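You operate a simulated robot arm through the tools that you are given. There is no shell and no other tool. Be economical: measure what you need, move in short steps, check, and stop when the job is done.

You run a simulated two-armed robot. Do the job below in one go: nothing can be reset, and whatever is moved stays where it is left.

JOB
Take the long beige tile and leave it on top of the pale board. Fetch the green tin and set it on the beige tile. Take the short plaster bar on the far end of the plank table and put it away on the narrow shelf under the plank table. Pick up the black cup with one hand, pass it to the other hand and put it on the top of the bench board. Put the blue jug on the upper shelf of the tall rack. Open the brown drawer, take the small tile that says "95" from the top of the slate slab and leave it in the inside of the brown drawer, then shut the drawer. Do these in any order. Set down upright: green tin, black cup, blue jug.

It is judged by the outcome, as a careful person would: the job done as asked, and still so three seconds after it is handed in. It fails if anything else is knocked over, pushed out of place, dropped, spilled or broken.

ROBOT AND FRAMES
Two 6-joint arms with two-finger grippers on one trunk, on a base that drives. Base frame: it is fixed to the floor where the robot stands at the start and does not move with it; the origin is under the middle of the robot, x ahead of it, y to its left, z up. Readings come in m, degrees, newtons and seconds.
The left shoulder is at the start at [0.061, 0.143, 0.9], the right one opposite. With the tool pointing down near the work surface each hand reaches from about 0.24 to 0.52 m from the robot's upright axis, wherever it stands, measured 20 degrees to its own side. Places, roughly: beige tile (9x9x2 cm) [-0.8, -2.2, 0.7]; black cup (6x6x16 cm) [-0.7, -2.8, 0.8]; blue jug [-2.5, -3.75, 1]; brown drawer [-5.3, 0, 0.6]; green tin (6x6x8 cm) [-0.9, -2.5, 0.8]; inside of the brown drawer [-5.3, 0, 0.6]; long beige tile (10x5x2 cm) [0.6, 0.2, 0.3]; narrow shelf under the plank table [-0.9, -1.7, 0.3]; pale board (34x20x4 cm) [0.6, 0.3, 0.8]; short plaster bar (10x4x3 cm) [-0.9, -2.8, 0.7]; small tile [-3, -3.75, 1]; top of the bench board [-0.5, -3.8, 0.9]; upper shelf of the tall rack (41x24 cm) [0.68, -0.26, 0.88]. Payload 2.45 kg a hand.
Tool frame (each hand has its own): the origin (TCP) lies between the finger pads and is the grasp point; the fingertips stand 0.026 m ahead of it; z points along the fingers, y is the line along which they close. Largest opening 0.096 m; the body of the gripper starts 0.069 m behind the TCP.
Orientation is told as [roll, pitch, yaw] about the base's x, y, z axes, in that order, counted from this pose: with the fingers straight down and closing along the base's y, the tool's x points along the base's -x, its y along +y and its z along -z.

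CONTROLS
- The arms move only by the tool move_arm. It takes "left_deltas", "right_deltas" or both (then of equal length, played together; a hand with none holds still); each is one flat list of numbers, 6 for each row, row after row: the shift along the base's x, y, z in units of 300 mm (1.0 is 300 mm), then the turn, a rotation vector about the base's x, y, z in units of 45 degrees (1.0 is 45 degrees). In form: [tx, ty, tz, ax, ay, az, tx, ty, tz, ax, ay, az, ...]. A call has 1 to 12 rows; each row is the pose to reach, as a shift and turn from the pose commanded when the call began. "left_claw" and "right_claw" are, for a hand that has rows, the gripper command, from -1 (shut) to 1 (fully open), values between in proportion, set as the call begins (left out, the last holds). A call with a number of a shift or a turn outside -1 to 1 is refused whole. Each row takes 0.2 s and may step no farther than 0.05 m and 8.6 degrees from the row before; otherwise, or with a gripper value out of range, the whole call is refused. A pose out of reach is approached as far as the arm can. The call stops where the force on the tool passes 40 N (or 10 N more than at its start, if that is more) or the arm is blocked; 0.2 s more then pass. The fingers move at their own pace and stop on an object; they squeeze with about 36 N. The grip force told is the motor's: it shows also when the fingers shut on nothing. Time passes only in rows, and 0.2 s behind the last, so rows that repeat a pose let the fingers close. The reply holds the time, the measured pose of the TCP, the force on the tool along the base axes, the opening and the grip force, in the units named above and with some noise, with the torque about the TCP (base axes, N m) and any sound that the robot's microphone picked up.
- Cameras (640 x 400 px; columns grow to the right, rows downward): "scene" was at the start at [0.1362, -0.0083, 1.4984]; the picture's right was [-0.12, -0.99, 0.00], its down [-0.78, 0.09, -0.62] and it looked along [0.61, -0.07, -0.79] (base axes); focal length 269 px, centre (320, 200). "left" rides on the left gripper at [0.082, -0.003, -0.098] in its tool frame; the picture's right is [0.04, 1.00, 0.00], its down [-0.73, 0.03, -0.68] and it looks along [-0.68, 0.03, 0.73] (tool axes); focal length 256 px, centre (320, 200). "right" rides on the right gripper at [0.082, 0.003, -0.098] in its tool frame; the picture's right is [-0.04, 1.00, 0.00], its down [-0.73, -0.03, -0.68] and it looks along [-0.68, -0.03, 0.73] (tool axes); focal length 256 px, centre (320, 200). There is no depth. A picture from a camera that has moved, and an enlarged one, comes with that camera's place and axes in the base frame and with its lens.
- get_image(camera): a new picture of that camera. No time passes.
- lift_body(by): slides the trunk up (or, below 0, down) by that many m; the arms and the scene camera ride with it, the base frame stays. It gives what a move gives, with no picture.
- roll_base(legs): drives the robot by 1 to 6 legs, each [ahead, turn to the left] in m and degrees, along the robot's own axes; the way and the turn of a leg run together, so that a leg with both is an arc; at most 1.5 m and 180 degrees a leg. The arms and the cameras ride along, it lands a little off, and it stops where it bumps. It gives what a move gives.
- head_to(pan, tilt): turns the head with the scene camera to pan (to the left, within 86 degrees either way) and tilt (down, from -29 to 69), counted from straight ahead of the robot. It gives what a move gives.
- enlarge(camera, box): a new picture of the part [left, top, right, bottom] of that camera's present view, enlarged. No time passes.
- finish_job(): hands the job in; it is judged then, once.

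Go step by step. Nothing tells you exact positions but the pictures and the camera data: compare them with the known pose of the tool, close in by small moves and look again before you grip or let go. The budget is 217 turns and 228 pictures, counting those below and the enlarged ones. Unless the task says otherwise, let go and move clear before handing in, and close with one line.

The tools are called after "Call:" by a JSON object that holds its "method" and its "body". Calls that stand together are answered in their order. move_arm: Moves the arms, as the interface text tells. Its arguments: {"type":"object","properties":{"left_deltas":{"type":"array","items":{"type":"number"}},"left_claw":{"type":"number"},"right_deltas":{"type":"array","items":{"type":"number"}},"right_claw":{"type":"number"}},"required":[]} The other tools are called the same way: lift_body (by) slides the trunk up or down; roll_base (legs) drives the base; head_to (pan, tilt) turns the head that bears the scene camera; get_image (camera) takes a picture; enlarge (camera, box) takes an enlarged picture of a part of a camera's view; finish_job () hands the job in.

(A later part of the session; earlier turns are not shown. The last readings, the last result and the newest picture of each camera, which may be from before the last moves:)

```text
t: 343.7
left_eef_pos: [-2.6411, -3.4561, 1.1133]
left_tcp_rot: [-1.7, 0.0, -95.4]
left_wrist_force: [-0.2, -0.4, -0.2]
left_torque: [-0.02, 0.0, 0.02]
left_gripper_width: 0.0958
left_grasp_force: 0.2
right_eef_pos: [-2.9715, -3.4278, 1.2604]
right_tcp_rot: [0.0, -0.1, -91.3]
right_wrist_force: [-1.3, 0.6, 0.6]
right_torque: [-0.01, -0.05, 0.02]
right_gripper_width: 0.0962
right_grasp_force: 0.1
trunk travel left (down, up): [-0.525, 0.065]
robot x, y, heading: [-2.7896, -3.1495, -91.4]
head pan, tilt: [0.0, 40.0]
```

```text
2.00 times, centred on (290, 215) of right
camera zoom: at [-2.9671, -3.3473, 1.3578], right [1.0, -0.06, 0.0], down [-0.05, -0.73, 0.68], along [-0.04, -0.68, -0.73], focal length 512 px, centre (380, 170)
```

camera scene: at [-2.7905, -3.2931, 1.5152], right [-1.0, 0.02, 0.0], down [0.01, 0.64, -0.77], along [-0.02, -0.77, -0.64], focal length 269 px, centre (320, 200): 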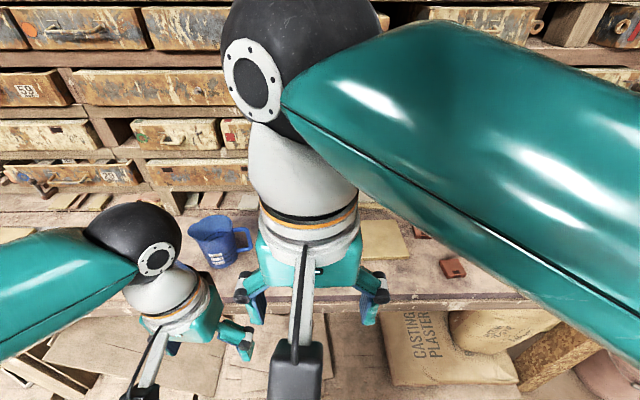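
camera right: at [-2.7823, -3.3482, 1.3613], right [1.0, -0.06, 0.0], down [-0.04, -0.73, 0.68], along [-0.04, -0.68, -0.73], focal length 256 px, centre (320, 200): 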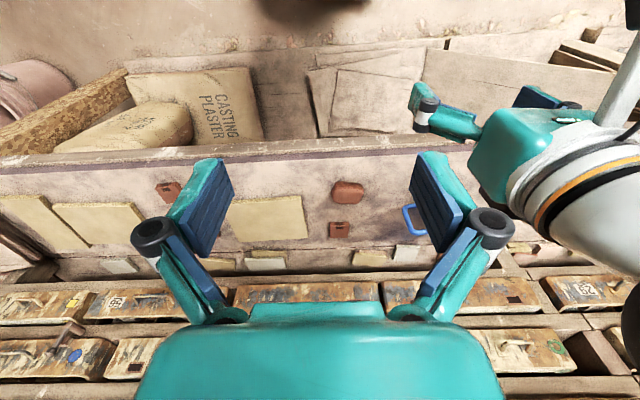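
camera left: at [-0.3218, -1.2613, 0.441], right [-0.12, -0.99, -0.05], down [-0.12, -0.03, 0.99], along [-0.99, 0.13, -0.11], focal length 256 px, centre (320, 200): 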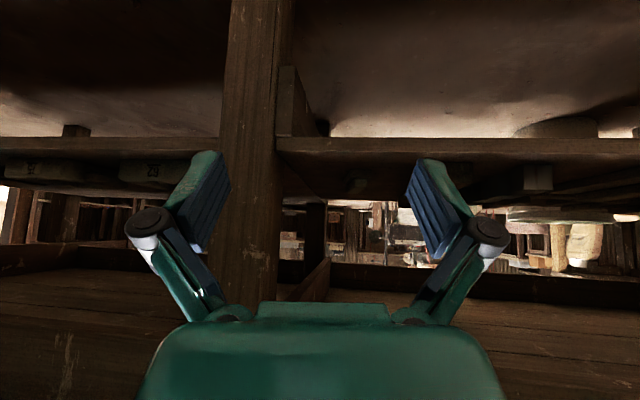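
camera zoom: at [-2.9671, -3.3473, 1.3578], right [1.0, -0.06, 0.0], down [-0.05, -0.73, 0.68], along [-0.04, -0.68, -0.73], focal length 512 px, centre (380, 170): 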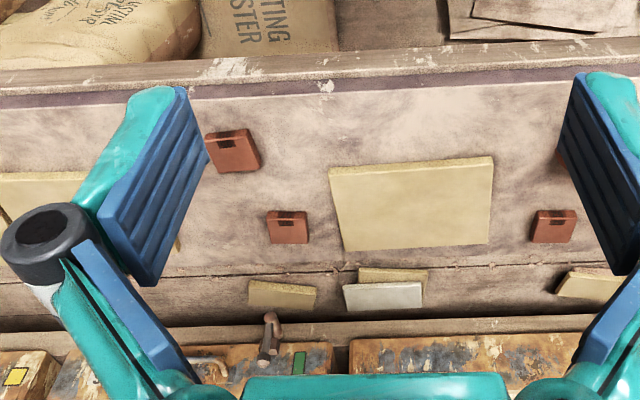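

Call:
{"method": "enlarge", "body": {"camera": "right", "box": [228, 172, 298, 248]}}

Call:
{"method": "enlarge", "body": {"camera": "right", "box": [380, 200, 440, 250]}}

```text
5.26 times, centred on (263, 210) of right
camera zoom: at [-2.9671, -3.3473, 1.3578], right [1.0, -0.06, 0.0], down [-0.05, -0.73, 0.68], along [-0.04, -0.68, -0.73], focal length 1347 px, centre (620, 147)
```

zoom: 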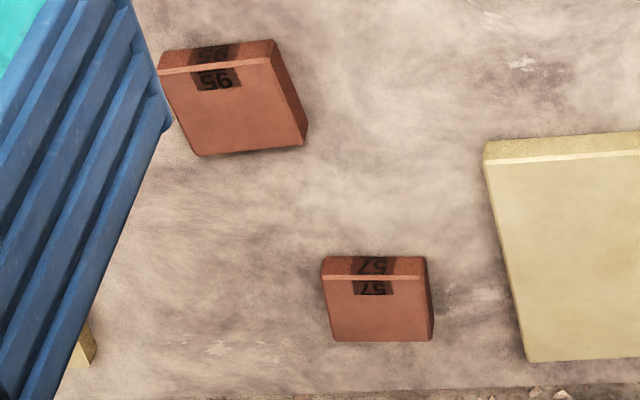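

```text
8.00 times, centred on (410, 225) of right
camera zoom: at [-2.9671, -3.3473, 1.3578], right [1.0, -0.06, 0.0], down [-0.05, -0.73, 0.68], along [-0.04, -0.68, -0.73], focal length 2048 px, centre (-400, 0)
```

zoom: 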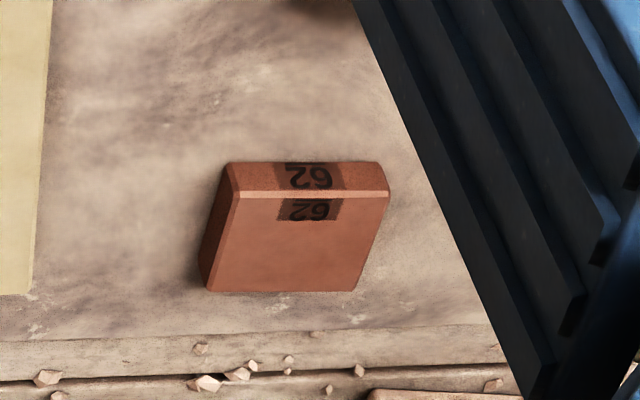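

Call:
{"method": "enlarge", "body": {"camera": "scene", "box": [395, 215, 485, 285]}}

```text
5.71 times, centred on (440, 250) of scene
camera zoom: at [-2.7935, -3.2927, 1.5152], right [-1.0, 0.02, 0.0], down [0.01, 0.64, -0.77], along [-0.02, -0.77, -0.64], focal length 1538 px, centre (-366, -86)
```

zoom: 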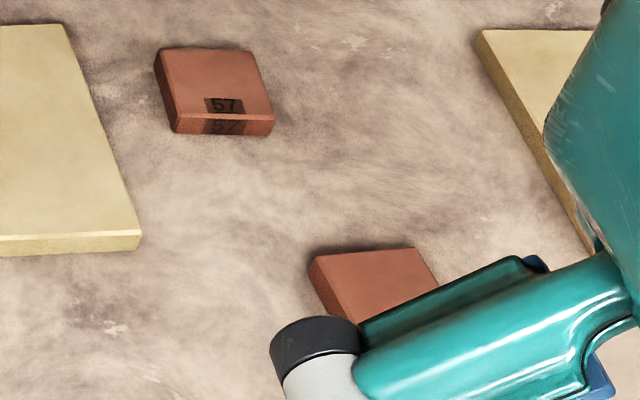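

Tile "57" is the back one; the front-left one at ≈(-3.16,-3.73) should be "95". Reposition in front of it.

Call:
{"method": "roll_base", "body": {"legs": [[0, -65], [0.29, 0], [0, 65]]}}

Call:
{"method": "head_to", "body": {"pan": -10, "tilt": 50}}

Call:
{"method": "get_image", "body": {"camera": "scene"}}

```text
t: 349.0
left_eef_pos: [-3.2692, -3.525, 1.1142]
left_tcp_rot: [-1.8, -0.1, -160.9]
left_wrist_force: [0.4, -0.1, -0.2]
left_torque: [0.02, 0.05, 0.02]
left_gripper_width: 0.096
left_grasp_force: 0.0
right_eef_pos: [-3.3829, -3.215, 1.2601]
right_tcp_rot: [0.0, 0.0, -156.6]
right_wrist_force: [0.0, 0.9, -0.5]
right_torque: [-0.01, 0.05, 0.0]
right_gripper_width: 0.0962
right_grasp_force: 0.0
trunk travel left (down, up): [-0.525, 0.065]
robot x, y, heading: [-3.0467, -3.2781, -158.9]
head pan, tilt: [0.0, 40.0]
stopped in leg 2: the robot was blocked; the commanded pose is now the measured one
```

```text
t: 349.7
left_eef_pos: [-3.2705, -3.5268, 1.1138]
left_tcp_rot: [-1.7, 0.0, -160.8]
left_wrist_force: [-0.4, 0.3, -0.3]
left_torque: [0.0, -0.01, 0.02]
left_gripper_width: 0.0958
left_grasp_force: 0.0
right_eef_pos: [-3.3846, -3.2167, 1.2594]
right_tcp_rot: [-0.1, 0.1, -156.6]
right_wrist_force: [0.3, 0.3, 0.5]
right_torque: [0.04, -0.02, 0.01]
right_gripper_width: 0.0959
right_grasp_force: 0.0
trunk travel left (down, up): [-0.525, 0.065]
robot x, y, heading: [-3.0457, -3.2771, -158.6]
head pan, tilt: [-10.0, 50.0]
```

```text
60 pictures are left
camera scene: at [-3.1787, -3.3135, 1.501], right [-0.19, 0.98, 0.0], down [0.75, 0.15, -0.64], along [-0.63, -0.13, -0.77], focal length 269 px, centre (320, 200)
```

scene: 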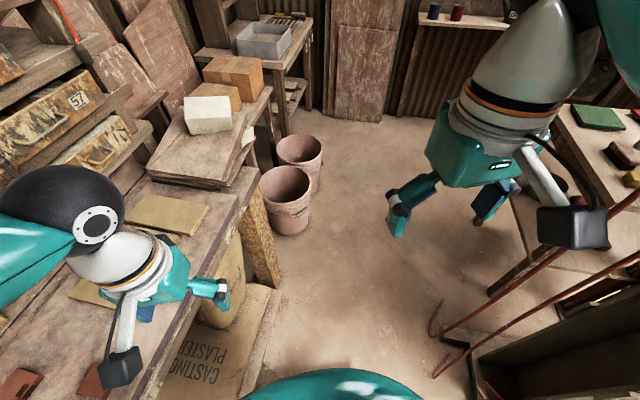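

Call:
{"method": "roll_base", "body": {"legs": [[-0.32, 0], [0, -21], [0.31, 0], [0, 90]]}}

Call:
{"method": "get_image", "body": {"camera": "scene"}}

```text
t: 359.2
left_eef_pos: [-2.8946, -3.4544, 1.1139]
left_tcp_rot: [-1.8, -0.2, -90.3]
left_wrist_force: [0.2, 0.1, -0.3]
left_torque: [-0.01, 0.05, 0.03]
left_gripper_width: 0.0961
left_grasp_force: 0.0
right_eef_pos: [-3.2242, -3.4608, 1.2622]
right_tcp_rot: [-0.1, -0.1, -86.0]
right_wrist_force: [0.8, -0.7, 0.3]
right_torque: [-0.01, 0.13, -0.01]
right_gripper_width: 0.0961
right_grasp_force: 0.0
trunk travel left (down, up): [-0.525, 0.065]
robot x, y, heading: [-3.1004, -3.1661, -88.9]
head pan, tilt: [-10.0, 50.0]
stopped in leg 4: the robot was blocked; the commanded pose is now the measured one
```

```text
59 pictures are left
camera scene: at [-3.1048, -3.298, 1.5011], right [-0.99, 0.15, 0.0], down [0.12, 0.76, -0.64], along [-0.1, -0.64, -0.77], focal length 269 px, centre (320, 200)
```

scene: 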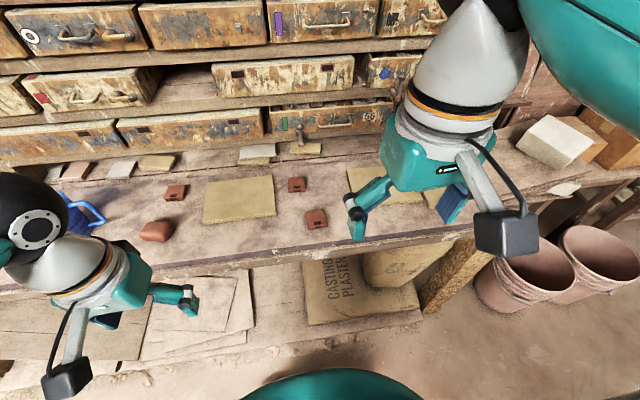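

Call:
{"method": "enlarge", "body": {"camera": "scene", "box": [270, 160, 350, 240]}}

```text
5.00 times, centred on (310, 200) of scene
camera zoom: at [-3.1048, -3.298, 1.5011], right [-0.99, 0.15, 0.0], down [0.12, 0.76, -0.64], along [-0.1, -0.64, -0.77], focal length 1346 px, centre (370, 200)
```

zoom: 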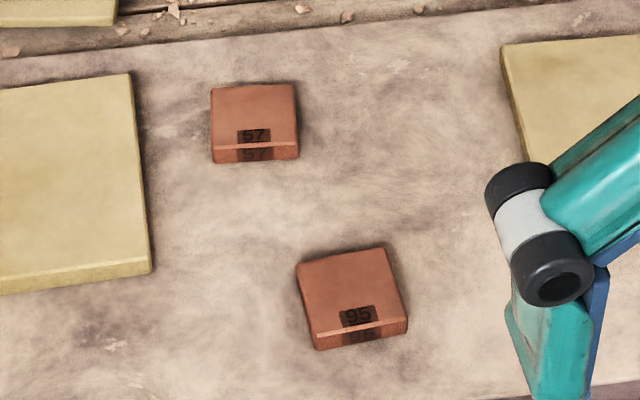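

The front tile reads "95": centre ≈(-3.166,-3.744), top z≈0.888. Approach with the right hand tilted ~40°.

Call:
{"method": "move_arm", "body": {"right_deltas": [0.02, -0.085, -0.1, -0.1, -0.007, 0, 0.04, -0.17, -0.2, -0.2, -0.014, 0, 0.06, -0.254, -0.31, -0.3, -0.021, 0, 0.08, -0.339, -0.41, -0.4, -0.028, 0, 0.1, -0.424, -0.52, -0.5, -0.035, 0, 0.12, -0.509, -0.63, -0.6, -0.042, 0, 0.14, -0.593, -0.74, -0.7, -0.049, 0, 0.16, -0.678, -0.84, -0.8, -0.056, 0, 0.18, -0.763, -0.94, -0.9, -0.063, 0], "right_claw": 0.7}}

Call:
{"method": "get_image", "body": {"camera": "right"}}

```text
t: 361.2
left_eef_pos: [-2.898, -3.456, 1.1141]
left_tcp_rot: [-1.7, 0.0, -90.3]
left_wrist_force: [0.3, 0.1, -0.4]
left_torque: [0.01, -0.01, 0.03]
left_gripper_width: 0.0961
left_grasp_force: 0.1
right_eef_pos: [-3.1735, -3.6885, 0.9794]
right_tcp_rot: [0.0, -40.4, -86.0]
right_wrist_force: [-0.6, -0.9, 0.8]
right_torque: [0.01, 0.02, -0.01]
right_gripper_width: 0.0814
right_grasp_force: 0.0
trunk travel left (down, up): [-0.525, 0.065]
robot x, y, heading: [-3.1021, -3.1599, -89.0]
head pan, tilt: [-10.0, 50.0]
```

```text
57 pictures are left
camera right: at [-3.1786, -3.5624, 1.0009], right [1.0, 0.04, 0.03], down [-0.02, -0.12, 0.99], along [0.04, -0.99, -0.12], focal length 256 px, centre (320, 200)
```

right: 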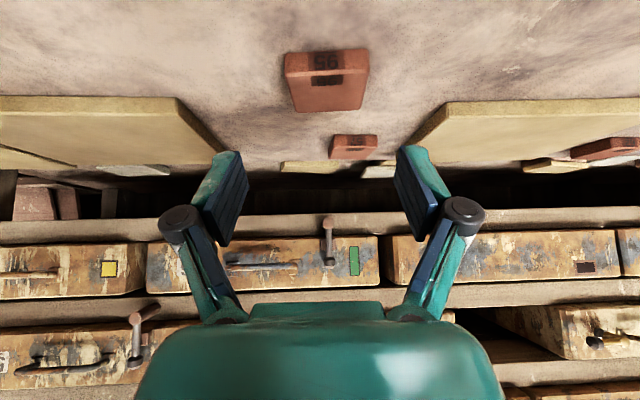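

Call:
{"method": "move_arm", "body": {"right_deltas": [0.02, -0.06, -0.08, 0, 0, 0, 0.033, -0.12, -0.16, 0, 0, 0, 0.035, -0.178, -0.228, 0, 0, 0]}}

Call:
{"method": "get_image", "body": {"camera": "right"}}

```text
t: 362.0
left_eef_pos: [-2.8979, -3.4539, 1.1157]
left_tcp_rot: [-1.6, -0.1, -90.3]
left_wrist_force: [0.2, 0.0, -0.2]
left_torque: [0.02, -0.02, 0.01]
left_gripper_width: 0.0959
left_grasp_force: 0.0
right_eef_pos: [-3.1624, -3.7414, 0.9111]
right_tcp_rot: [0.0, -40.8, -86.1]
right_wrist_force: [-0.9, 7.2, 14.4]
right_torque: [0.07, 0.02, -0.05]
right_gripper_width: 0.0812
right_grasp_force: 9.0
trunk travel left (down, up): [-0.525, 0.065]
robot x, y, heading: [-3.0942, -3.1644, -88.7]
head pan, tilt: [-10.0, 50.0]
```

```text
56 pictures are left
camera right: at [-3.168, -3.6161, 0.9329], right [1.0, 0.04, 0.03], down [-0.02, -0.11, 0.99], along [0.04, -0.99, -0.11], focal length 256 px, centre (320, 200)
```

right: 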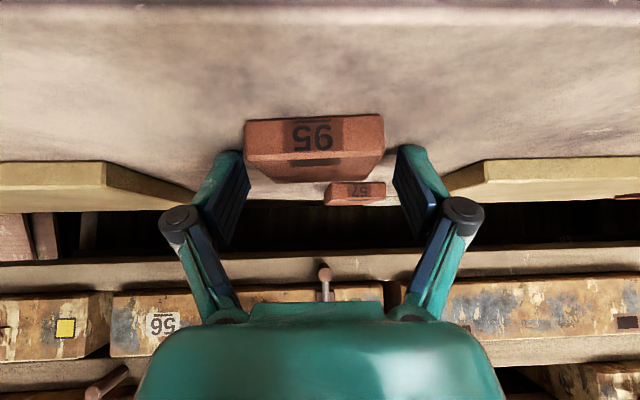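

Fingertips touch the slab; raise 5 mm and close.

Call:
{"method": "move_arm", "body": {"right_deltas": [0, 0, 0.02, 0, 0, 0, 0, 0, 0.02, 0, 0, 0]}}

Call:
{"method": "move_arm", "body": {"right_deltas": [0, 0, 0, 0, 0, 0, 0, 0, 0, 0, 0, 0, 0, 0, 0, 0, 0, 0], "right_claw": -1}}

Call:
{"method": "move_arm", "body": {"right_deltas": [0, 0.02, 0.08, 0, 0, 0, 0, 0.05, 0.22, 0, 0, 0, 0, 0.1, 0.36, 0, 0, 0, 0, 0.18, 0.5, 0, 0, 0, 0, 0.3, 0.6, 0, 0, 0]}}

Call:
{"method": "get_image", "body": {"camera": "right"}}

```text
t: 362.6
left_eef_pos: [-2.8983, -3.455, 1.1167]
left_tcp_rot: [-1.8, -0.1, -90.4]
left_wrist_force: [0.3, -0.1, -0.2]
left_torque: [0.0, 0.01, 0.02]
left_gripper_width: 0.0959
left_grasp_force: 0.0
right_eef_pos: [-3.1625, -3.742, 0.9156]
right_tcp_rot: [0.1, -40.7, -86.1]
right_wrist_force: [-0.1, -0.5, -0.1]
right_torque: [0.03, -0.01, 0.02]
right_gripper_width: 0.0815
right_grasp_force: 0.1
trunk travel left (down, up): [-0.525, 0.065]
robot x, y, heading: [-3.0996, -3.1623, -88.8]
head pan, tilt: [-10.0, 50.0]
```

```text
t: 363.4
left_eef_pos: [-2.898, -3.4536, 1.1156]
left_tcp_rot: [-1.8, 0.0, -90.3]
left_wrist_force: [0.8, 0.3, 0.1]
left_torque: [-0.02, 0.0, -0.04]
left_gripper_width: 0.0961
left_grasp_force: 0.0
right_eef_pos: [-3.1631, -3.7427, 0.9164]
right_tcp_rot: [0.1, -40.9, -86.1]
right_wrist_force: [-2.6, -0.3, 10.6]
right_torque: [0.01, 0.18, 0.02]
right_gripper_width: 0.0514
right_grasp_force: 35.3
trunk travel left (down, up): [-0.525, 0.065]
robot x, y, heading: [-3.0977, -3.1614, -88.6]
head pan, tilt: [-10.0, 50.0]
```

```text
t: 364.6
left_eef_pos: [-2.8982, -3.4531, 1.115]
left_tcp_rot: [-1.7, -0.1, -90.3]
left_wrist_force: [-0.4, -0.1, 0.5]
left_torque: [-0.02, -0.01, -0.03]
left_gripper_width: 0.0962
left_grasp_force: 0.1
right_eef_pos: [-3.1603, -3.6494, 1.0986]
right_tcp_rot: [0.0, -40.7, -85.9]
right_wrist_force: [-0.7, 1.3, -0.4]
right_torque: [-0.03, -0.04, -0.01]
right_gripper_width: 0.0512
right_grasp_force: 36.2
trunk travel left (down, up): [-0.525, 0.065]
robot x, y, heading: [-3.0995, -3.1646, -89.0]
head pan, tilt: [-10.0, 50.0]
```

```text
55 pictures are left
camera right: at [-3.1673, -3.5224, 1.1197], right [1.0, 0.04, 0.03], down [-0.02, -0.12, 0.99], along [0.04, -0.99, -0.11], focal length 256 px, centre (320, 200)
```

right: 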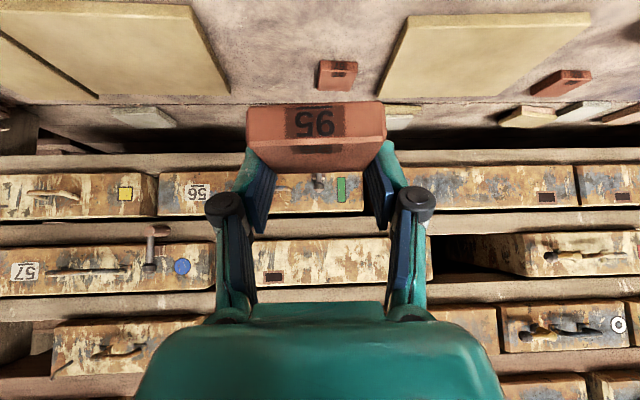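

Tile "95" held. Tuck it and turn toward the west/north to look for the brown drawer.

Call:
{"method": "move_arm", "body": {"right_deltas": [0, 0.12, 0.05, 0, 0, 0, 0, 0.24, 0.1, 0, 0, 0, 0, 0.3, 0.15, 0, 0, 0]}}

Call:
{"method": "roll_base", "body": {"legs": [[-0.08, 0], [0, -100]]}}

Call:
{"method": "head_to", "body": {"pan": -30, "tilt": 20}}

Call:
{"method": "get_image", "body": {"camera": "scene"}}

```text
t: 365.4
left_eef_pos: [-2.8979, -3.4532, 1.1151]
left_tcp_rot: [-1.6, -0.1, -90.4]
left_wrist_force: [-0.1, 0.4, 0.7]
left_torque: [0.03, -0.03, -0.03]
left_gripper_width: 0.0957
left_grasp_force: 0.1
right_eef_pos: [-3.1636, -3.5585, 1.141]
right_tcp_rot: [0.1, -40.6, -86.1]
right_wrist_force: [0.5, -0.6, -1.0]
right_torque: [0.0, 0.03, 0.01]
right_gripper_width: 0.0514
right_grasp_force: 35.9
trunk travel left (down, up): [-0.525, 0.065]
robot x, y, heading: [-3.1005, -3.1604, -88.6]
head pan, tilt: [-10.0, 50.0]
```

```text
t: 368.3
left_eef_pos: [-3.0634, -3.4645, 1.1167]
left_tcp_rot: [-1.4, -0.2, -116.3]
left_wrist_force: [-1.6, 0.6, -0.6]
left_torque: [-0.02, -0.15, 0.01]
left_gripper_width: 0.0961
left_grasp_force: 0.1
right_eef_pos: [-3.3489, -3.4437, 1.1395]
right_tcp_rot: [0.3, -40.5, -112.2]
right_wrist_force: [-1.9, 0.3, -0.6]
right_torque: [-0.05, -0.09, 0.08]
right_gripper_width: 0.0511
right_grasp_force: 36.6
trunk travel left (down, up): [-0.525, 0.065]
robot x, y, heading: [-3.1021, -3.1174, -105.8]
head pan, tilt: [-10.0, 50.0]
stopped in leg 2: the robot was blocked; the commanded pose is now the measured one
```

```text
t: 369.3
left_eef_pos: [-3.0561, -3.4647, 1.1163]
left_tcp_rot: [-1.7, -0.2, -116.0]
left_wrist_force: [-0.7, 0.3, 0.7]
left_torque: [-0.02, 0.0, 0.04]
left_gripper_width: 0.0959
left_grasp_force: 0.1
right_eef_pos: [-3.3427, -3.4436, 1.1409]
right_tcp_rot: [-0.1, -40.5, -111.8]
right_wrist_force: [0.7, -1.0, -0.9]
right_torque: [-0.03, 0.01, -0.01]
right_gripper_width: 0.0516
right_grasp_force: 36.5
trunk travel left (down, up): [-0.525, 0.065]
robot x, y, heading: [-3.1052, -3.1209, -105.6]
head pan, tilt: [-30.0, 20.0]
```

```text
54 pictures are left
camera scene: at [-3.1849, -3.2404, 1.5465], right [-0.7, 0.72, 0.0], down [0.25, 0.24, -0.94], along [-0.67, -0.66, -0.34], focal length 269 px, centre (320, 200)
```

scene: 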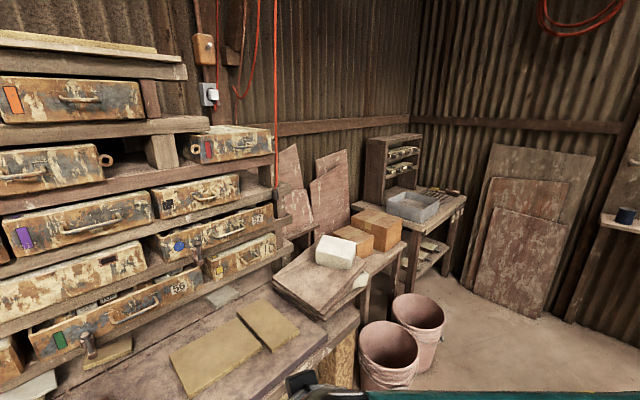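

Call:
{"method": "head_to", "body": {"pan": -86, "tilt": 30}}

Call:
{"method": "get_image", "body": {"camera": "scene"}}

```text
t: 370.5
left_eef_pos: [-3.0573, -3.4657, 1.1152]
left_tcp_rot: [-1.8, -0.1, -116.1]
left_wrist_force: [-0.8, -0.6, 1.0]
left_torque: [-0.01, 0.01, -0.01]
left_gripper_width: 0.0958
left_grasp_force: 0.1
right_eef_pos: [-3.3432, -3.444, 1.1402]
right_tcp_rot: [0.0, -40.6, -111.8]
right_wrist_force: [-0.4, -0.3, -1.4]
right_torque: [-0.03, -0.03, 0.0]
right_gripper_width: 0.0511
right_grasp_force: 36.2
trunk travel left (down, up): [-0.525, 0.065]
robot x, y, heading: [-3.102, -3.1176, -105.7]
head pan, tilt: [-85.9, 30.0]
```

```text
53 pictures are left
camera scene: at [-3.2073, -3.1569, 1.5305], right [0.2, 0.98, 0.0], down [0.49, -0.1, -0.87], along [-0.85, 0.18, -0.5], focal length 269 px, centre (320, 200)
```

scene: 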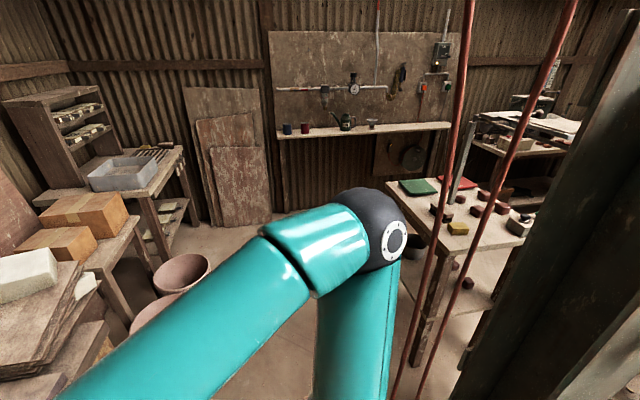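

Hanging hoses and a machine frame stand just to the right. I'll go back east a little and then north through the open floor.

Call:
{"method": "roll_base", "body": {"legs": [[0, 106], [0.85, 0], [0, 95]]}}

Call:
{"method": "head_to", "body": {"pan": 25, "tilt": 15}}

Call:
{"method": "get_image", "body": {"camera": "scene"}}

```text
t: 375.6
left_eef_pos: [-2.7689, -2.99, 1.1169]
left_tcp_rot: [-1.8, -0.1, -12.7]
left_wrist_force: [0.3, 0.8, -0.8]
left_torque: [-0.08, 0.03, 0.0]
left_gripper_width: 0.096
left_grasp_force: 0.1
right_eef_pos: [-2.7243, -3.2742, 1.1421]
right_tcp_rot: [-0.2, -40.6, -8.4]
right_wrist_force: [1.5, 1.2, -0.1]
right_torque: [-0.08, -0.03, -0.04]
right_gripper_width: 0.0512
right_grasp_force: 35.9
trunk travel left (down, up): [-0.525, 0.065]
robot x, y, heading: [-3.1009, -3.161, -2.5]
head pan, tilt: [-85.9, 30.0]
stopped in leg 1: the robot was blocked; the commanded pose is now the measured one
```

```text
t: 377.5
left_eef_pos: [-2.77, -2.9928, 1.1164]
left_tcp_rot: [-1.6, -0.2, -12.8]
left_wrist_force: [0.4, 0.2, 0.5]
left_torque: [0.01, 0.01, 0.0]
left_gripper_width: 0.0961
left_grasp_force: 0.1
right_eef_pos: [-2.7253, -3.2776, 1.142]
right_tcp_rot: [0.0, -40.6, -8.6]
right_wrist_force: [0.7, 0.4, -0.7]
right_torque: [0.02, 0.01, 0.03]
right_gripper_width: 0.0511
right_grasp_force: 36.1
trunk travel left (down, up): [-0.525, 0.065]
robot x, y, heading: [-3.1002, -3.1627, -2.0]
head pan, tilt: [25.0, 15.0]
```

```text
52 pictures are left
camera scene: at [-2.9535, -3.1275, 1.5547], right [0.39, -0.92, 0.0], down [-0.24, -0.1, -0.97], along [0.89, 0.37, -0.26], focal length 269 px, centre (320, 200)
```

scene: 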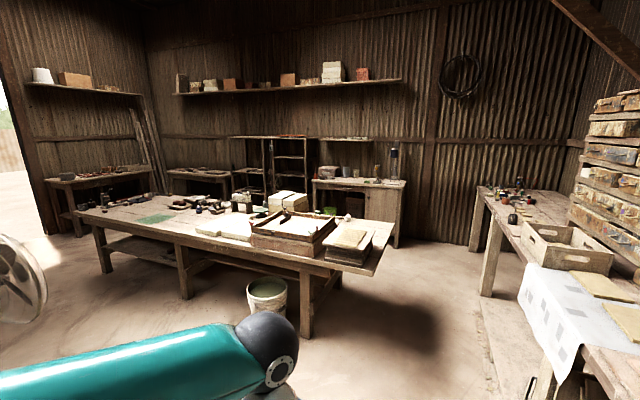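

Call:
{"method": "roll_base", "body": {"legs": [[1.0, 0], [0, 95]]}}

Call:
{"method": "head_to", "body": {"pan": 20, "tilt": 15}}

Call:
{"method": "get_image", "body": {"camera": "scene"}}

```text
t: 387.1
left_eef_pos: [-2.2872, -2.8613, 1.1176]
left_tcp_rot: [-1.9, -0.3, 80.7]
left_wrist_force: [-0.5, 0.1, 0.8]
left_torque: [0.02, -0.07, -0.02]
left_gripper_width: 0.096
left_grasp_force: 0.1
right_eef_pos: [-2.0083, -2.7995, 1.142]
right_tcp_rot: [-0.2, -40.7, 85.1]
right_wrist_force: [-0.7, -0.4, -0.6]
right_torque: [0.0, -0.06, -0.04]
right_gripper_width: 0.0512
right_grasp_force: 36.1
trunk travel left (down, up): [-0.525, 0.065]
robot x, y, heading: [-2.0541, -3.1819, 91.2]
head pan, tilt: [25.0, 15.0]
stopped in leg 2: the robot was blocked; the commanded pose is now the measured one
```

```text
t: 387.7
left_eef_pos: [-2.2825, -2.8603, 1.1179]
left_tcp_rot: [-1.7, -0.2, 80.7]
left_wrist_force: [0.2, 0.2, 0.7]
left_torque: [-0.01, 0.01, 0.03]
left_gripper_width: 0.0957
left_grasp_force: 0.0
right_eef_pos: [-2.0028, -2.7984, 1.1414]
right_tcp_rot: [0.2, -40.7, 84.8]
right_wrist_force: [-0.4, -0.4, -1.2]
right_torque: [0.01, -0.01, -0.02]
right_gripper_width: 0.0512
right_grasp_force: 36.3
trunk travel left (down, up): [-0.525, 0.065]
robot x, y, heading: [-2.0543, -3.1796, 90.7]
head pan, tilt: [20.0, 15.0]
```

```text
51 pictures are left
camera scene: at [-2.0887, -3.0323, 1.5547], right [0.93, 0.36, 0.0], down [0.09, -0.24, -0.97], along [-0.35, 0.9, -0.26], focal length 269 px, centre (320, 200)
```

scene: 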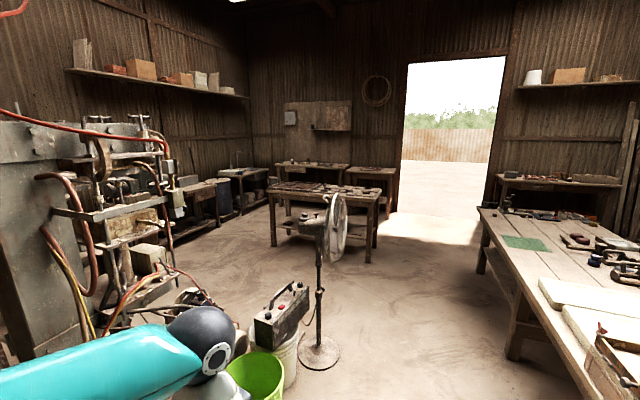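

The way is clear north along x≈-2.05, then west between the fan and the middle table toward the drawer bench at (-5.3,0).

Call:
{"method": "roll_base", "body": {"legs": [[1.5, 0], [0.9, 0], [0, 90], [1.2, 0]]}}

Call:
{"method": "head_to", "body": {"pan": 0, "tilt": 20}}

Call:
{"method": "get_image", "body": {"camera": "scene"}}

```text
t: 403.6
left_eef_pos: [-2.4104, -1.0228, 1.1182]
left_tcp_rot: [-2.0, -0.2, 168.3]
left_wrist_force: [-0.3, -0.3, -1.0]
left_torque: [0.04, -0.01, -0.01]
left_gripper_width: 0.0959
left_grasp_force: 0.0
right_eef_pos: [-2.4613, -0.7422, 1.144]
right_tcp_rot: [-0.2, -40.7, 172.7]
right_wrist_force: [-0.5, -0.9, -1.6]
right_torque: [0.04, -0.02, -0.07]
right_gripper_width: 0.0513
right_grasp_force: 36.0
trunk travel left (down, up): [-0.525, 0.065]
robot x, y, heading: [-2.0779, -0.7655, 178.7]
head pan, tilt: [20.0, 15.0]
stopped in leg 3: the robot was blocked; the commanded pose is now the measured one
```

```text
t: 404.4
left_eef_pos: [-2.41, -1.021, 1.1185]
left_tcp_rot: [-1.9, -0.3, 168.2]
left_wrist_force: [-0.9, 0.4, 0.0]
left_torque: [0.0, 0.03, -0.02]
left_gripper_width: 0.096
left_grasp_force: 0.0
right_eef_pos: [-2.4605, -0.7386, 1.1433]
right_tcp_rot: [-0.1, -40.7, 172.7]
right_wrist_force: [0.0, 0.3, -0.6]
right_torque: [0.02, -0.02, 0.03]
right_gripper_width: 0.0513
right_grasp_force: 36.2
trunk travel left (down, up): [-0.525, 0.065]
robot x, y, heading: [-2.0818, -0.7715, 178.8]
head pan, tilt: [0.0, 20.0]
```

```text
50 pictures are left
camera scene: at [-2.2323, -0.765, 1.5466], right [0.02, 1.0, 0.0], down [0.34, -0.01, -0.94], along [-0.94, 0.02, -0.34], focal length 269 px, centre (320, 200)
```

scene: 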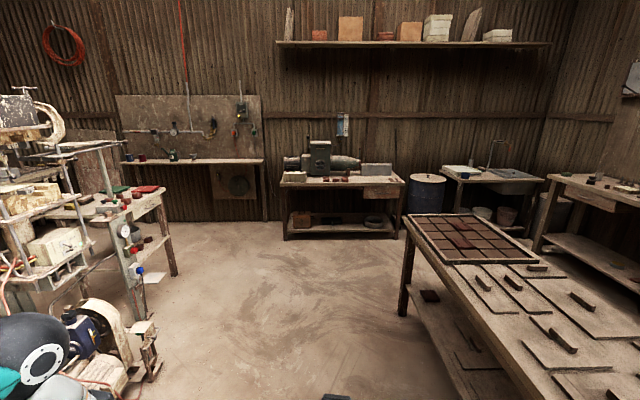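

Call:
{"method": "move_arm", "body": {"left_deltas": [0, 0.13, 0, 0, 0, 0, 0, 0.26, 0, 0, 0, 0, 0, 0.4, 0, 0, 0, 0]}}

Call:
{"method": "roll_base", "body": {"legs": [[1.5, 0], [0.6, 0], [0, -70], [0.72, 0], [0, 70]]}}

Call:
{"method": "head_to", "body": {"pan": 0, "tilt": 40}}

Call:
{"method": "get_image", "body": {"camera": "scene"}}

```text
t: 405.2
left_eef_pos: [-2.4124, -0.9003, 1.1194]
left_tcp_rot: [-1.8, -0.2, 168.2]
left_wrist_force: [0.3, 0.7, -0.2]
left_torque: [-0.02, 0.01, 0.02]
left_gripper_width: 0.0961
left_grasp_force: 0.0
right_eef_pos: [-2.4619, -0.7382, 1.1439]
right_tcp_rot: [0.0, -40.6, 172.5]
right_wrist_force: [0.5, 0.4, -0.8]
right_torque: [0.0, -0.02, 0.05]
right_gripper_width: 0.0511
right_grasp_force: 36.0
trunk travel left (down, up): [-0.525, 0.065]
robot x, y, heading: [-2.0803, -0.7646, 178.8]
head pan, tilt: [0.0, 20.0]
```

```text
t: 426.6
left_eef_pos: [-4.8154, -0.1986, 1.1191]
left_tcp_rot: [-1.7, -0.2, 168.6]
left_wrist_force: [-0.4, 0.1, -0.8]
left_torque: [-0.02, 0.0, -0.01]
left_gripper_width: 0.096
left_grasp_force: 0.0
right_eef_pos: [-4.8653, -0.0357, 1.1443]
right_tcp_rot: [0.1, -40.6, 172.9]
right_wrist_force: [-0.3, 0.2, -0.6]
right_torque: [0.02, 0.01, 0.01]
right_gripper_width: 0.0512
right_grasp_force: 36.3
trunk travel left (down, up): [-0.525, 0.065]
robot x, y, heading: [-4.4844, -0.0315, 178.6]
head pan, tilt: [0.0, 20.0]
```

```text
t: 427.4
left_eef_pos: [-4.8145, -0.1972, 1.1195]
left_tcp_rot: [-1.7, -0.2, 168.6]
left_wrist_force: [0.2, 1.1, -0.2]
left_torque: [-0.01, 0.02, -0.01]
left_gripper_width: 0.0959
left_grasp_force: 0.2
right_eef_pos: [-4.8644, -0.0343, 1.1441]
right_tcp_rot: [0.1, -40.8, 172.8]
right_wrist_force: [0.1, -0.1, -1.1]
right_torque: [-0.02, -0.02, 0.03]
right_gripper_width: 0.051
right_grasp_force: 36.3
trunk travel left (down, up): [-0.525, 0.065]
robot x, y, heading: [-4.4837, -0.0317, 178.4]
head pan, tilt: [0.0, 40.0]
```

```text
49 pictures are left
camera scene: at [-4.6273, -0.0265, 1.5152], right [0.02, 1.0, 0.0], down [0.64, -0.01, -0.77], along [-0.77, 0.02, -0.64], focal length 269 px, centre (320, 200)
```

scene: 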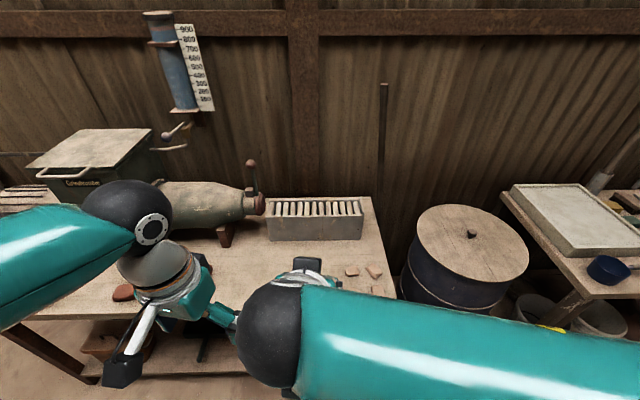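

Call:
{"method": "get_image", "body": {"camera": "left"}}

```text
48 pictures are left
camera left: at [-4.7336, -0.2119, 1.218], right [-0.16, -0.99, -0.03], down [-0.73, 0.1, 0.68], along [-0.67, 0.13, -0.73], focal length 256 px, centre (320, 200)
```

left: 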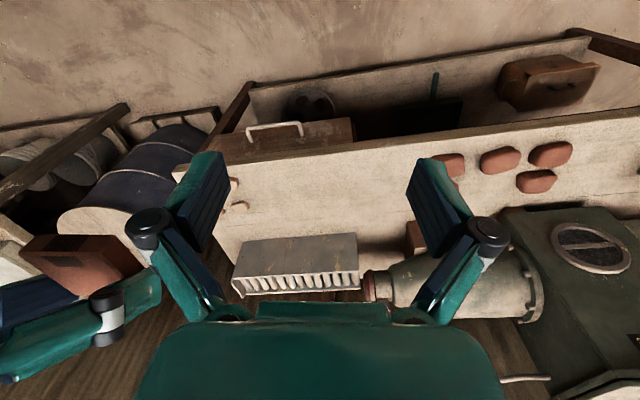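

Call:
{"method": "enlarge", "body": {"camera": "left", "box": [190, 90, 390, 215]}}

```text
3.20 times, centred on (290, 152) of left
camera zoom: at [-4.7336, -0.2119, 1.218], right [-0.16, -0.99, -0.03], down [-0.73, 0.1, 0.68], along [-0.67, 0.13, -0.73], focal length 819 px, centre (416, 352)
```

zoom: 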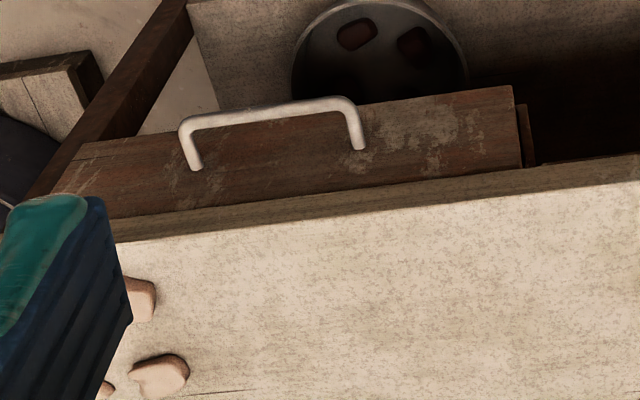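

The drawer handle (a U-bar, ≈(-5.02,-0.035,0.62)) is visible. Clear the right hand to the side and yaw the left hand so it closes front-to-back on the bar.

Call:
{"method": "move_arm", "body": {"right_deltas": [0.03, 0.14, 0.02, 0, 0, 0, 0.06, 0.28, 0.04, 0, 0, 0, 0.09, 0.42, 0.06, 0, 0, 0, 0.12, 0.56, 0.08, 0, 0, 0, 0.15, 0.7, 0.1, 0, 0, 0, 0.15, 0.7, 0.1, 0, 0, 0, 0.15, 0.7, 0.1, 0, 0, 0], "left_deltas": [0, 0, 0, 0, 0, -0.16, -0.03, 0.03, -0.05, 0, 0, -0.32, -0.08, 0.1, -0.12, 0, 0, -0.48, -0.14, 0.17, -0.2, 0, 0, -0.64, -0.2, 0.24, -0.28, 0, 0, -0.8, -0.25, 0.3, -0.35, 0, 0, -0.95, -0.28, 0.33, -0.4, 0, 0, -0.98]}}

Call:
{"method": "move_arm", "body": {"left_deltas": [-0.08, 0.04, -0.1, 0, 0, -0.155, -0.16, 0.08, -0.2, 0, 0, -0.31, -0.24, 0.13, -0.3, 0, 0, -0.465, -0.32, 0.17, -0.4, 0, 0, -0.62, -0.4, 0.22, -0.5, 0, 0, -0.77]}}

Call:
{"method": "get_image", "body": {"camera": "left"}}

```text
t: 429.0
left_eef_pos: [-4.898, -0.1004, 1.0]
left_tcp_rot: [-1.8, -0.2, 124.3]
left_wrist_force: [0.4, -0.6, -1.0]
left_torque: [0.0, 0.0, 0.02]
left_gripper_width: 0.0962
left_grasp_force: 0.0
right_eef_pos: [-4.8204, 0.1726, 1.1756]
right_tcp_rot: [0.1, -40.6, 172.9]
right_wrist_force: [0.4, 0.3, -0.4]
right_torque: [-0.01, 0.03, 0.0]
right_gripper_width: 0.0514
right_grasp_force: 35.7
trunk travel left (down, up): [-0.525, 0.065]
robot x, y, heading: [-4.4863, -0.0325, 179.0]
head pan, tilt: [0.0, 40.0]
```

```text
t: 430.2
left_eef_pos: [-5.0188, -0.0306, 0.849]
left_tcp_rot: [-1.8, -0.2, 89.7]
left_wrist_force: [0.1, 0.2, -0.9]
left_torque: [0.01, -0.04, 0.03]
left_gripper_width: 0.0958
left_grasp_force: 0.1
right_eef_pos: [-4.8212, 0.1725, 1.1758]
right_tcp_rot: [0.1, -40.5, 172.8]
right_wrist_force: [-0.4, 0.1, -1.4]
right_torque: [-0.04, -0.05, 0.02]
right_gripper_width: 0.0514
right_grasp_force: 35.7
trunk travel left (down, up): [-0.525, 0.065]
robot x, y, heading: [-4.4865, -0.0299, 178.6]
head pan, tilt: [0.0, 40.0]
```

```text
46 pictures are left
camera left: at [-5.0186, -0.1122, 0.9471], right [-1.0, -0.03, -0.03], down [-0.05, 0.73, 0.68], along [0.0, 0.68, -0.73], focal length 256 px, centre (320, 200)
```

left: 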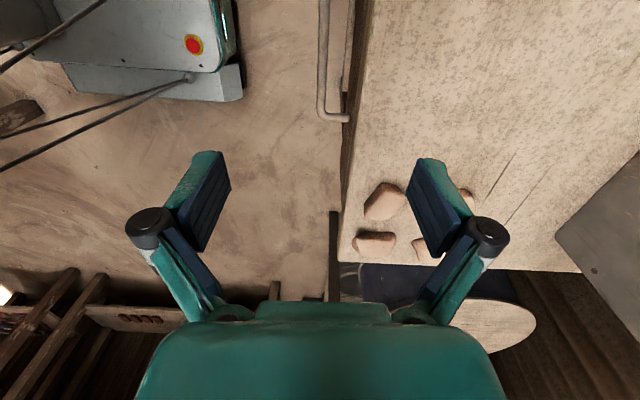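

Handle bar at x≈-5.014, z≈0.614, drawer face at x≈-5.047. Narrow the opening and descend over the bar.

Call:
{"method": "move_arm", "body": {"left_deltas": [0.036, 0, -0.1, 0, 0, 0, 0.036, 0, -0.24, 0, 0, 0, 0.036, 0, -0.38, 0, 0, 0, 0.036, 0, -0.5, 0, 0, 0], "left_claw": -0.33}}

Call:
{"method": "get_image", "body": {"camera": "left"}}

```text
t: 431.2
left_eef_pos: [-5.0075, -0.0316, 0.6983]
left_tcp_rot: [-1.8, -0.3, 89.9]
left_wrist_force: [-0.6, -0.6, 0.7]
left_torque: [0.0, -0.01, -0.02]
left_gripper_width: 0.0323
left_grasp_force: 0.1
right_eef_pos: [-4.8194, 0.1725, 1.1761]
right_tcp_rot: [0.1, -40.5, 172.9]
right_wrist_force: [-0.3, -0.5, -1.2]
right_torque: [-0.01, -0.03, 0.0]
right_gripper_width: 0.0511
right_grasp_force: 35.9
trunk travel left (down, up): [-0.525, 0.065]
robot x, y, heading: [-4.4805, -0.0347, 178.9]
head pan, tilt: [0.0, 40.0]
```

```text
45 pictures are left
camera left: at [-5.006, -0.1138, 0.7975], right [-1.0, -0.04, -0.03], down [-0.05, 0.73, 0.68], along [0.0, 0.68, -0.73], focal length 256 px, centre (320, 200)
```

left: 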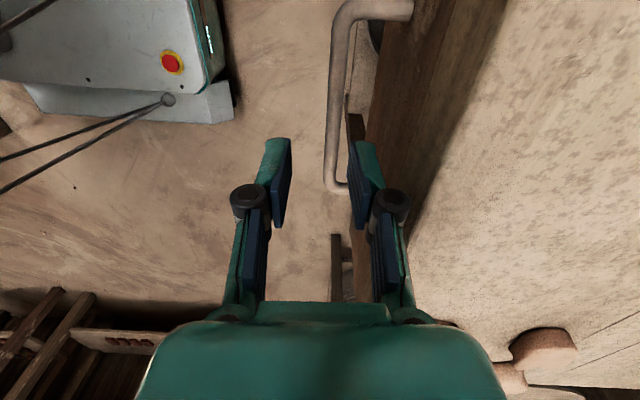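

Call:
{"method": "move_arm", "body": {"left_deltas": [0, 0.01, -0.1, 0, 0, 0, 0, 0.02, -0.2, 0, 0, 0, 0, 0.02, -0.27, 0, 0, 0]}}

Call:
{"method": "get_image", "body": {"camera": "left"}}

```text
t: 432.0
left_eef_pos: [-5.0083, -0.0259, 0.6187]
left_tcp_rot: [-1.8, -0.2, 89.8]
left_wrist_force: [-0.4, 0.2, 0.7]
left_torque: [-0.03, -0.01, 0.02]
left_gripper_width: 0.0319
left_grasp_force: 0.0
right_eef_pos: [-4.8202, 0.1724, 1.1755]
right_tcp_rot: [0.0, -40.6, 172.9]
right_wrist_force: [0.3, -0.1, -0.9]
right_torque: [0.03, 0.01, -0.03]
right_gripper_width: 0.0512
right_grasp_force: 36.0
trunk travel left (down, up): [-0.525, 0.065]
robot x, y, heading: [-4.4826, -0.0322, 178.7]
head pan, tilt: [0.0, 40.0]
```

```text
44 pictures are left
camera left: at [-5.0073, -0.1064, 0.7168], right [-1.0, -0.04, -0.03], down [-0.05, 0.73, 0.68], along [0.0, 0.68, -0.73], focal length 256 px, centre (320, 200)
```

left: 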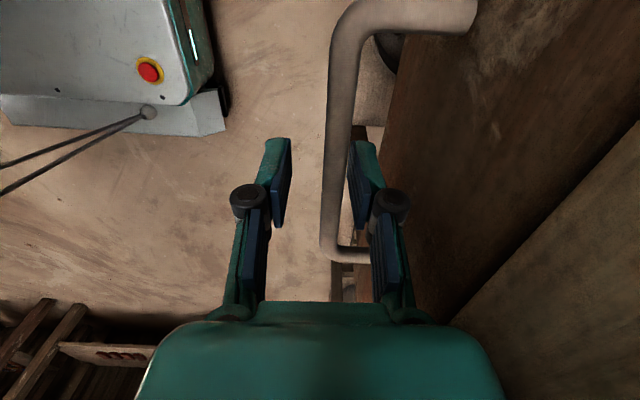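

The bar is between the fingers. Close on it.

Call:
{"method": "move_arm", "body": {"left_deltas": [0, 0, 0, 0, 0, 0, 0, 0, 0, 0, 0, 0, 0, 0, 0, 0, 0, 0], "left_claw": -1}}

Call:
{"method": "move_arm", "body": {"left_deltas": [0.08, 0, 0, 0, 0, 0, 0.16, 0, 0, 0, 0, 0, 0.26, 0, 0, 0, 0, 0]}}

Call:
{"method": "get_image", "body": {"camera": "left"}}

```text
t: 432.8
left_eef_pos: [-5.0068, -0.0242, 0.6191]
left_tcp_rot: [-1.9, -0.1, 89.8]
left_wrist_force: [1.8, 0.5, -1.5]
left_torque: [-0.21, 0.02, -0.47]
left_gripper_width: 0.011
left_grasp_force: 38.5
right_eef_pos: [-4.8209, 0.1732, 1.176]
right_tcp_rot: [0.0, -40.6, 172.9]
right_wrist_force: [0.0, 0.0, -1.2]
right_torque: [0.01, 0.02, -0.01]
right_gripper_width: 0.0511
right_grasp_force: 36.2
trunk travel left (down, up): [-0.525, 0.065]
robot x, y, heading: [-4.482, -0.0324, 178.9]
head pan, tilt: [0.0, 40.0]
```

```text
t: 433.6
left_eef_pos: [-4.9296, -0.024, 0.6196]
left_tcp_rot: [-1.6, -0.5, 89.7]
left_wrist_force: [3.2, 34.8, -4.3]
left_torque: [0.18, -0.01, -0.29]
left_gripper_width: 0.011
left_grasp_force: 37.7
right_eef_pos: [-4.8191, 0.1738, 1.1755]
right_tcp_rot: [0.1, -40.8, 172.7]
right_wrist_force: [0.6, 0.2, -1.3]
right_torque: [-0.02, 0.02, 0.02]
right_gripper_width: 0.0513
right_grasp_force: 36.1
trunk travel left (down, up): [-0.525, 0.065]
robot x, y, heading: [-4.4842, -0.0339, 178.9]
head pan, tilt: [0.0, 40.0]
```

```text
43 pictures are left
camera left: at [-4.9285, -0.1072, 0.7168], right [-1.0, -0.03, -0.03], down [-0.04, 0.73, 0.68], along [0.0, 0.69, -0.73], focal length 256 px, centre (320, 200)
```

left: 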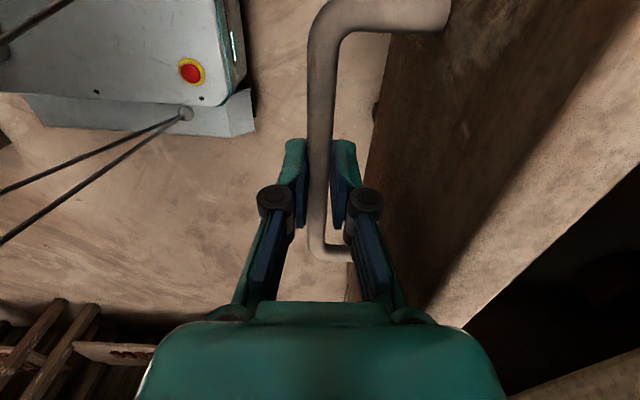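

The drawer is opening. Pull another ~12 cm, easing the sideways load.

Call:
{"method": "move_arm", "body": {"left_deltas": [0.08, 0.02, 0, 0, 0, 0, 0.17, 0.02, 0, 0, 0, 0, 0.26, 0.02, 0, 0, 0, 0, 0.35, 0.02, 0, 0, 0, 0, 0.42, 0.02, 0, 0, 0, 0]}}

Call:
{"method": "get_image", "body": {"camera": "scene"}}

```text
t: 434.8
left_eef_pos: [-4.8019, -0.0245, 0.6184]
left_tcp_rot: [-1.8, -0.1, 89.8]
left_wrist_force: [2.9, -26.1, 21.3]
left_torque: [-0.54, -0.01, -0.47]
left_gripper_width: 0.0113
left_grasp_force: 38.6
right_eef_pos: [-4.819, 0.1713, 1.1772]
right_tcp_rot: [0.0, -40.9, 173.0]
right_wrist_force: [-0.1, 0.1, -1.2]
right_torque: [-0.01, 0.0, 0.03]
right_gripper_width: 0.0513
right_grasp_force: 35.6
trunk travel left (down, up): [-0.525, 0.065]
robot x, y, heading: [-4.4845, -0.03, 178.9]
head pan, tilt: [0.0, 40.0]
```

```text
42 pictures are left
camera scene: at [-4.6252, -0.0301, 1.5156], right [0.02, 1.0, 0.0], down [0.64, -0.01, -0.77], along [-0.77, 0.02, -0.64], focal length 269 px, centre (320, 200)
```

scene: 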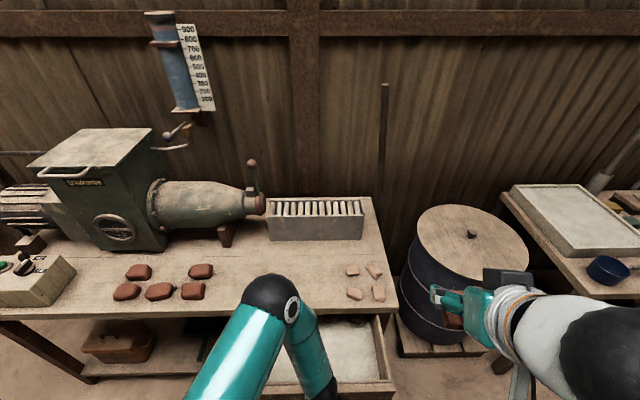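

Drawer is open ~21 cm. Release the handle and lift the left hand away.

Call:
{"method": "move_arm", "body": {"left_deltas": [0, 0, 0, 0, 0, 0, 0, 0, 0, 0, 0, 0], "left_claw": -0.33}}

Call:
{"method": "move_arm", "body": {"left_deltas": [0, 0, 0.12, 0, 0, 0, 0, 0, 0.26, 0, 0, 0, 0, -0.03, 0.4, 0, 0, 0, 0.02, -0.1, 0.54, 0, 0, 0, 0.04, -0.2, 0.68, 0, 0, 0, 0.06, -0.32, 0.8, 0, 0, 0, 0.06, -0.46, 0.88, 0, 0, 0, 0.06, -0.6, 0.94, 0, 0, 0]}}

Call:
{"method": "get_image", "body": {"camera": "scene"}}

```text
t: 435.4
left_eef_pos: [-4.805, -0.0216, 0.6171]
left_tcp_rot: [-1.8, -0.2, 89.9]
left_wrist_force: [0.5, -0.7, 0.4]
left_torque: [0.0, -0.03, -0.04]
left_gripper_width: 0.0323
left_grasp_force: 0.1
right_eef_pos: [-4.8208, 0.1725, 1.1745]
right_tcp_rot: [0.1, -40.5, 172.9]
right_wrist_force: [-0.6, 0.3, -0.8]
right_torque: [-0.03, 0.01, 0.02]
right_gripper_width: 0.0513
right_grasp_force: 35.7
trunk travel left (down, up): [-0.525, 0.065]
robot x, y, heading: [-4.4831, -0.0343, 178.9]
head pan, tilt: [0.0, 40.0]
```

```text
refused: row 5 steps farther than a row can; nothing moved
```

```text
41 pictures are left
camera scene: at [-4.6277, -0.0276, 1.515], right [0.02, 1.0, 0.0], down [0.64, -0.01, -0.77], along [-0.77, 0.02, -0.64], focal length 269 px, centre (320, 200)
```

scene: 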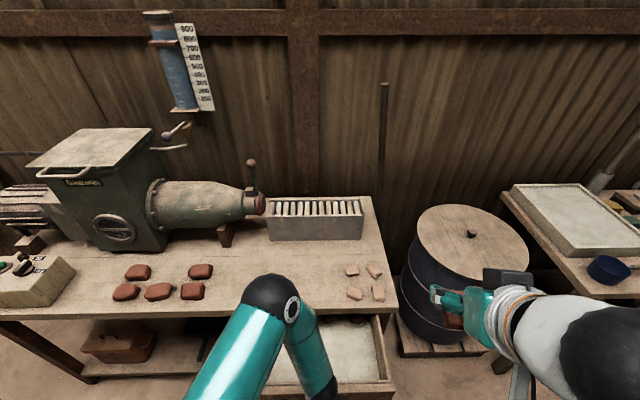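

Call:
{"method": "move_arm", "body": {"left_deltas": [0, 0, 0.12, 0, 0, 0, 0, 0, 0.26, 0, 0, 0, 0, -0.03, 0.4, 0, 0, 0, 0.02, -0.1, 0.53, 0, 0, 0, 0.04, -0.18, 0.65, 0, 0, 0, 0.06, -0.27, 0.76, 0, 0, 0, 0.06, -0.38, 0.86, 0, 0, 0, 0.06, -0.52, 0.92, 0, 0, 0, 0.06, -0.66, 0.94, 0, 0, 0]}}

Call:
{"method": "head_to", "body": {"pan": 0, "tilt": 55}}

Call:
{"method": "get_image", "body": {"camera": "scene"}}

```text
t: 437.4
left_eef_pos: [-4.7853, -0.2181, 0.9013]
left_tcp_rot: [-1.8, -0.3, 89.8]
left_wrist_force: [-0.4, 0.3, -0.5]
left_torque: [0.02, 0.0, 0.02]
left_gripper_width: 0.0324
left_grasp_force: 0.0
right_eef_pos: [-4.8182, 0.1718, 1.1773]
right_tcp_rot: [0.0, -40.7, 172.9]
right_wrist_force: [0.2, -0.3, -1.7]
right_torque: [0.02, 0.02, -0.03]
right_gripper_width: 0.0513
right_grasp_force: 36.1
trunk travel left (down, up): [-0.525, 0.065]
robot x, y, heading: [-4.4835, -0.0321, 179.0]
head pan, tilt: [0.0, 40.0]
```

```text
t: 438.2
left_eef_pos: [-4.7869, -0.2158, 0.9013]
left_tcp_rot: [-1.7, -0.2, 89.8]
left_wrist_force: [-0.1, -0.5, 0.5]
left_torque: [-0.02, 0.01, -0.01]
left_gripper_width: 0.032
left_grasp_force: 0.1
right_eef_pos: [-4.82, 0.1733, 1.1754]
right_tcp_rot: [0.1, -40.7, 173.0]
right_wrist_force: [0.2, 0.1, -0.7]
right_torque: [0.01, 0.03, -0.02]
right_gripper_width: 0.0514
right_grasp_force: 36.0
trunk travel left (down, up): [-0.525, 0.065]
robot x, y, heading: [-4.4835, -0.0314, 179.0]
head pan, tilt: [0.0, 55.0]
```

```text
40 pictures are left
camera scene: at [-4.6142, -0.0285, 1.4945], right [0.02, 1.0, 0.0], down [0.82, -0.02, -0.57], along [-0.57, 0.01, -0.82], focal length 269 px, centre (320, 200)
```

scene: 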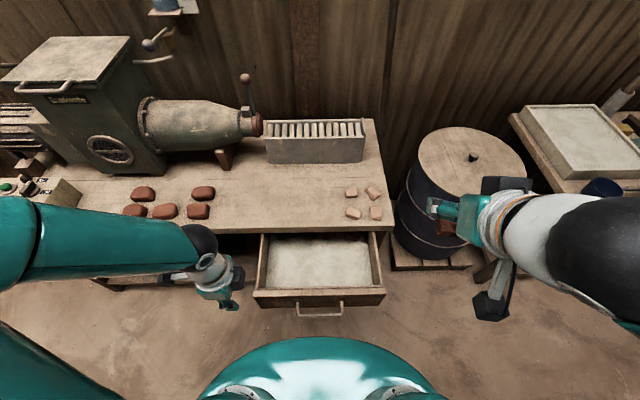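

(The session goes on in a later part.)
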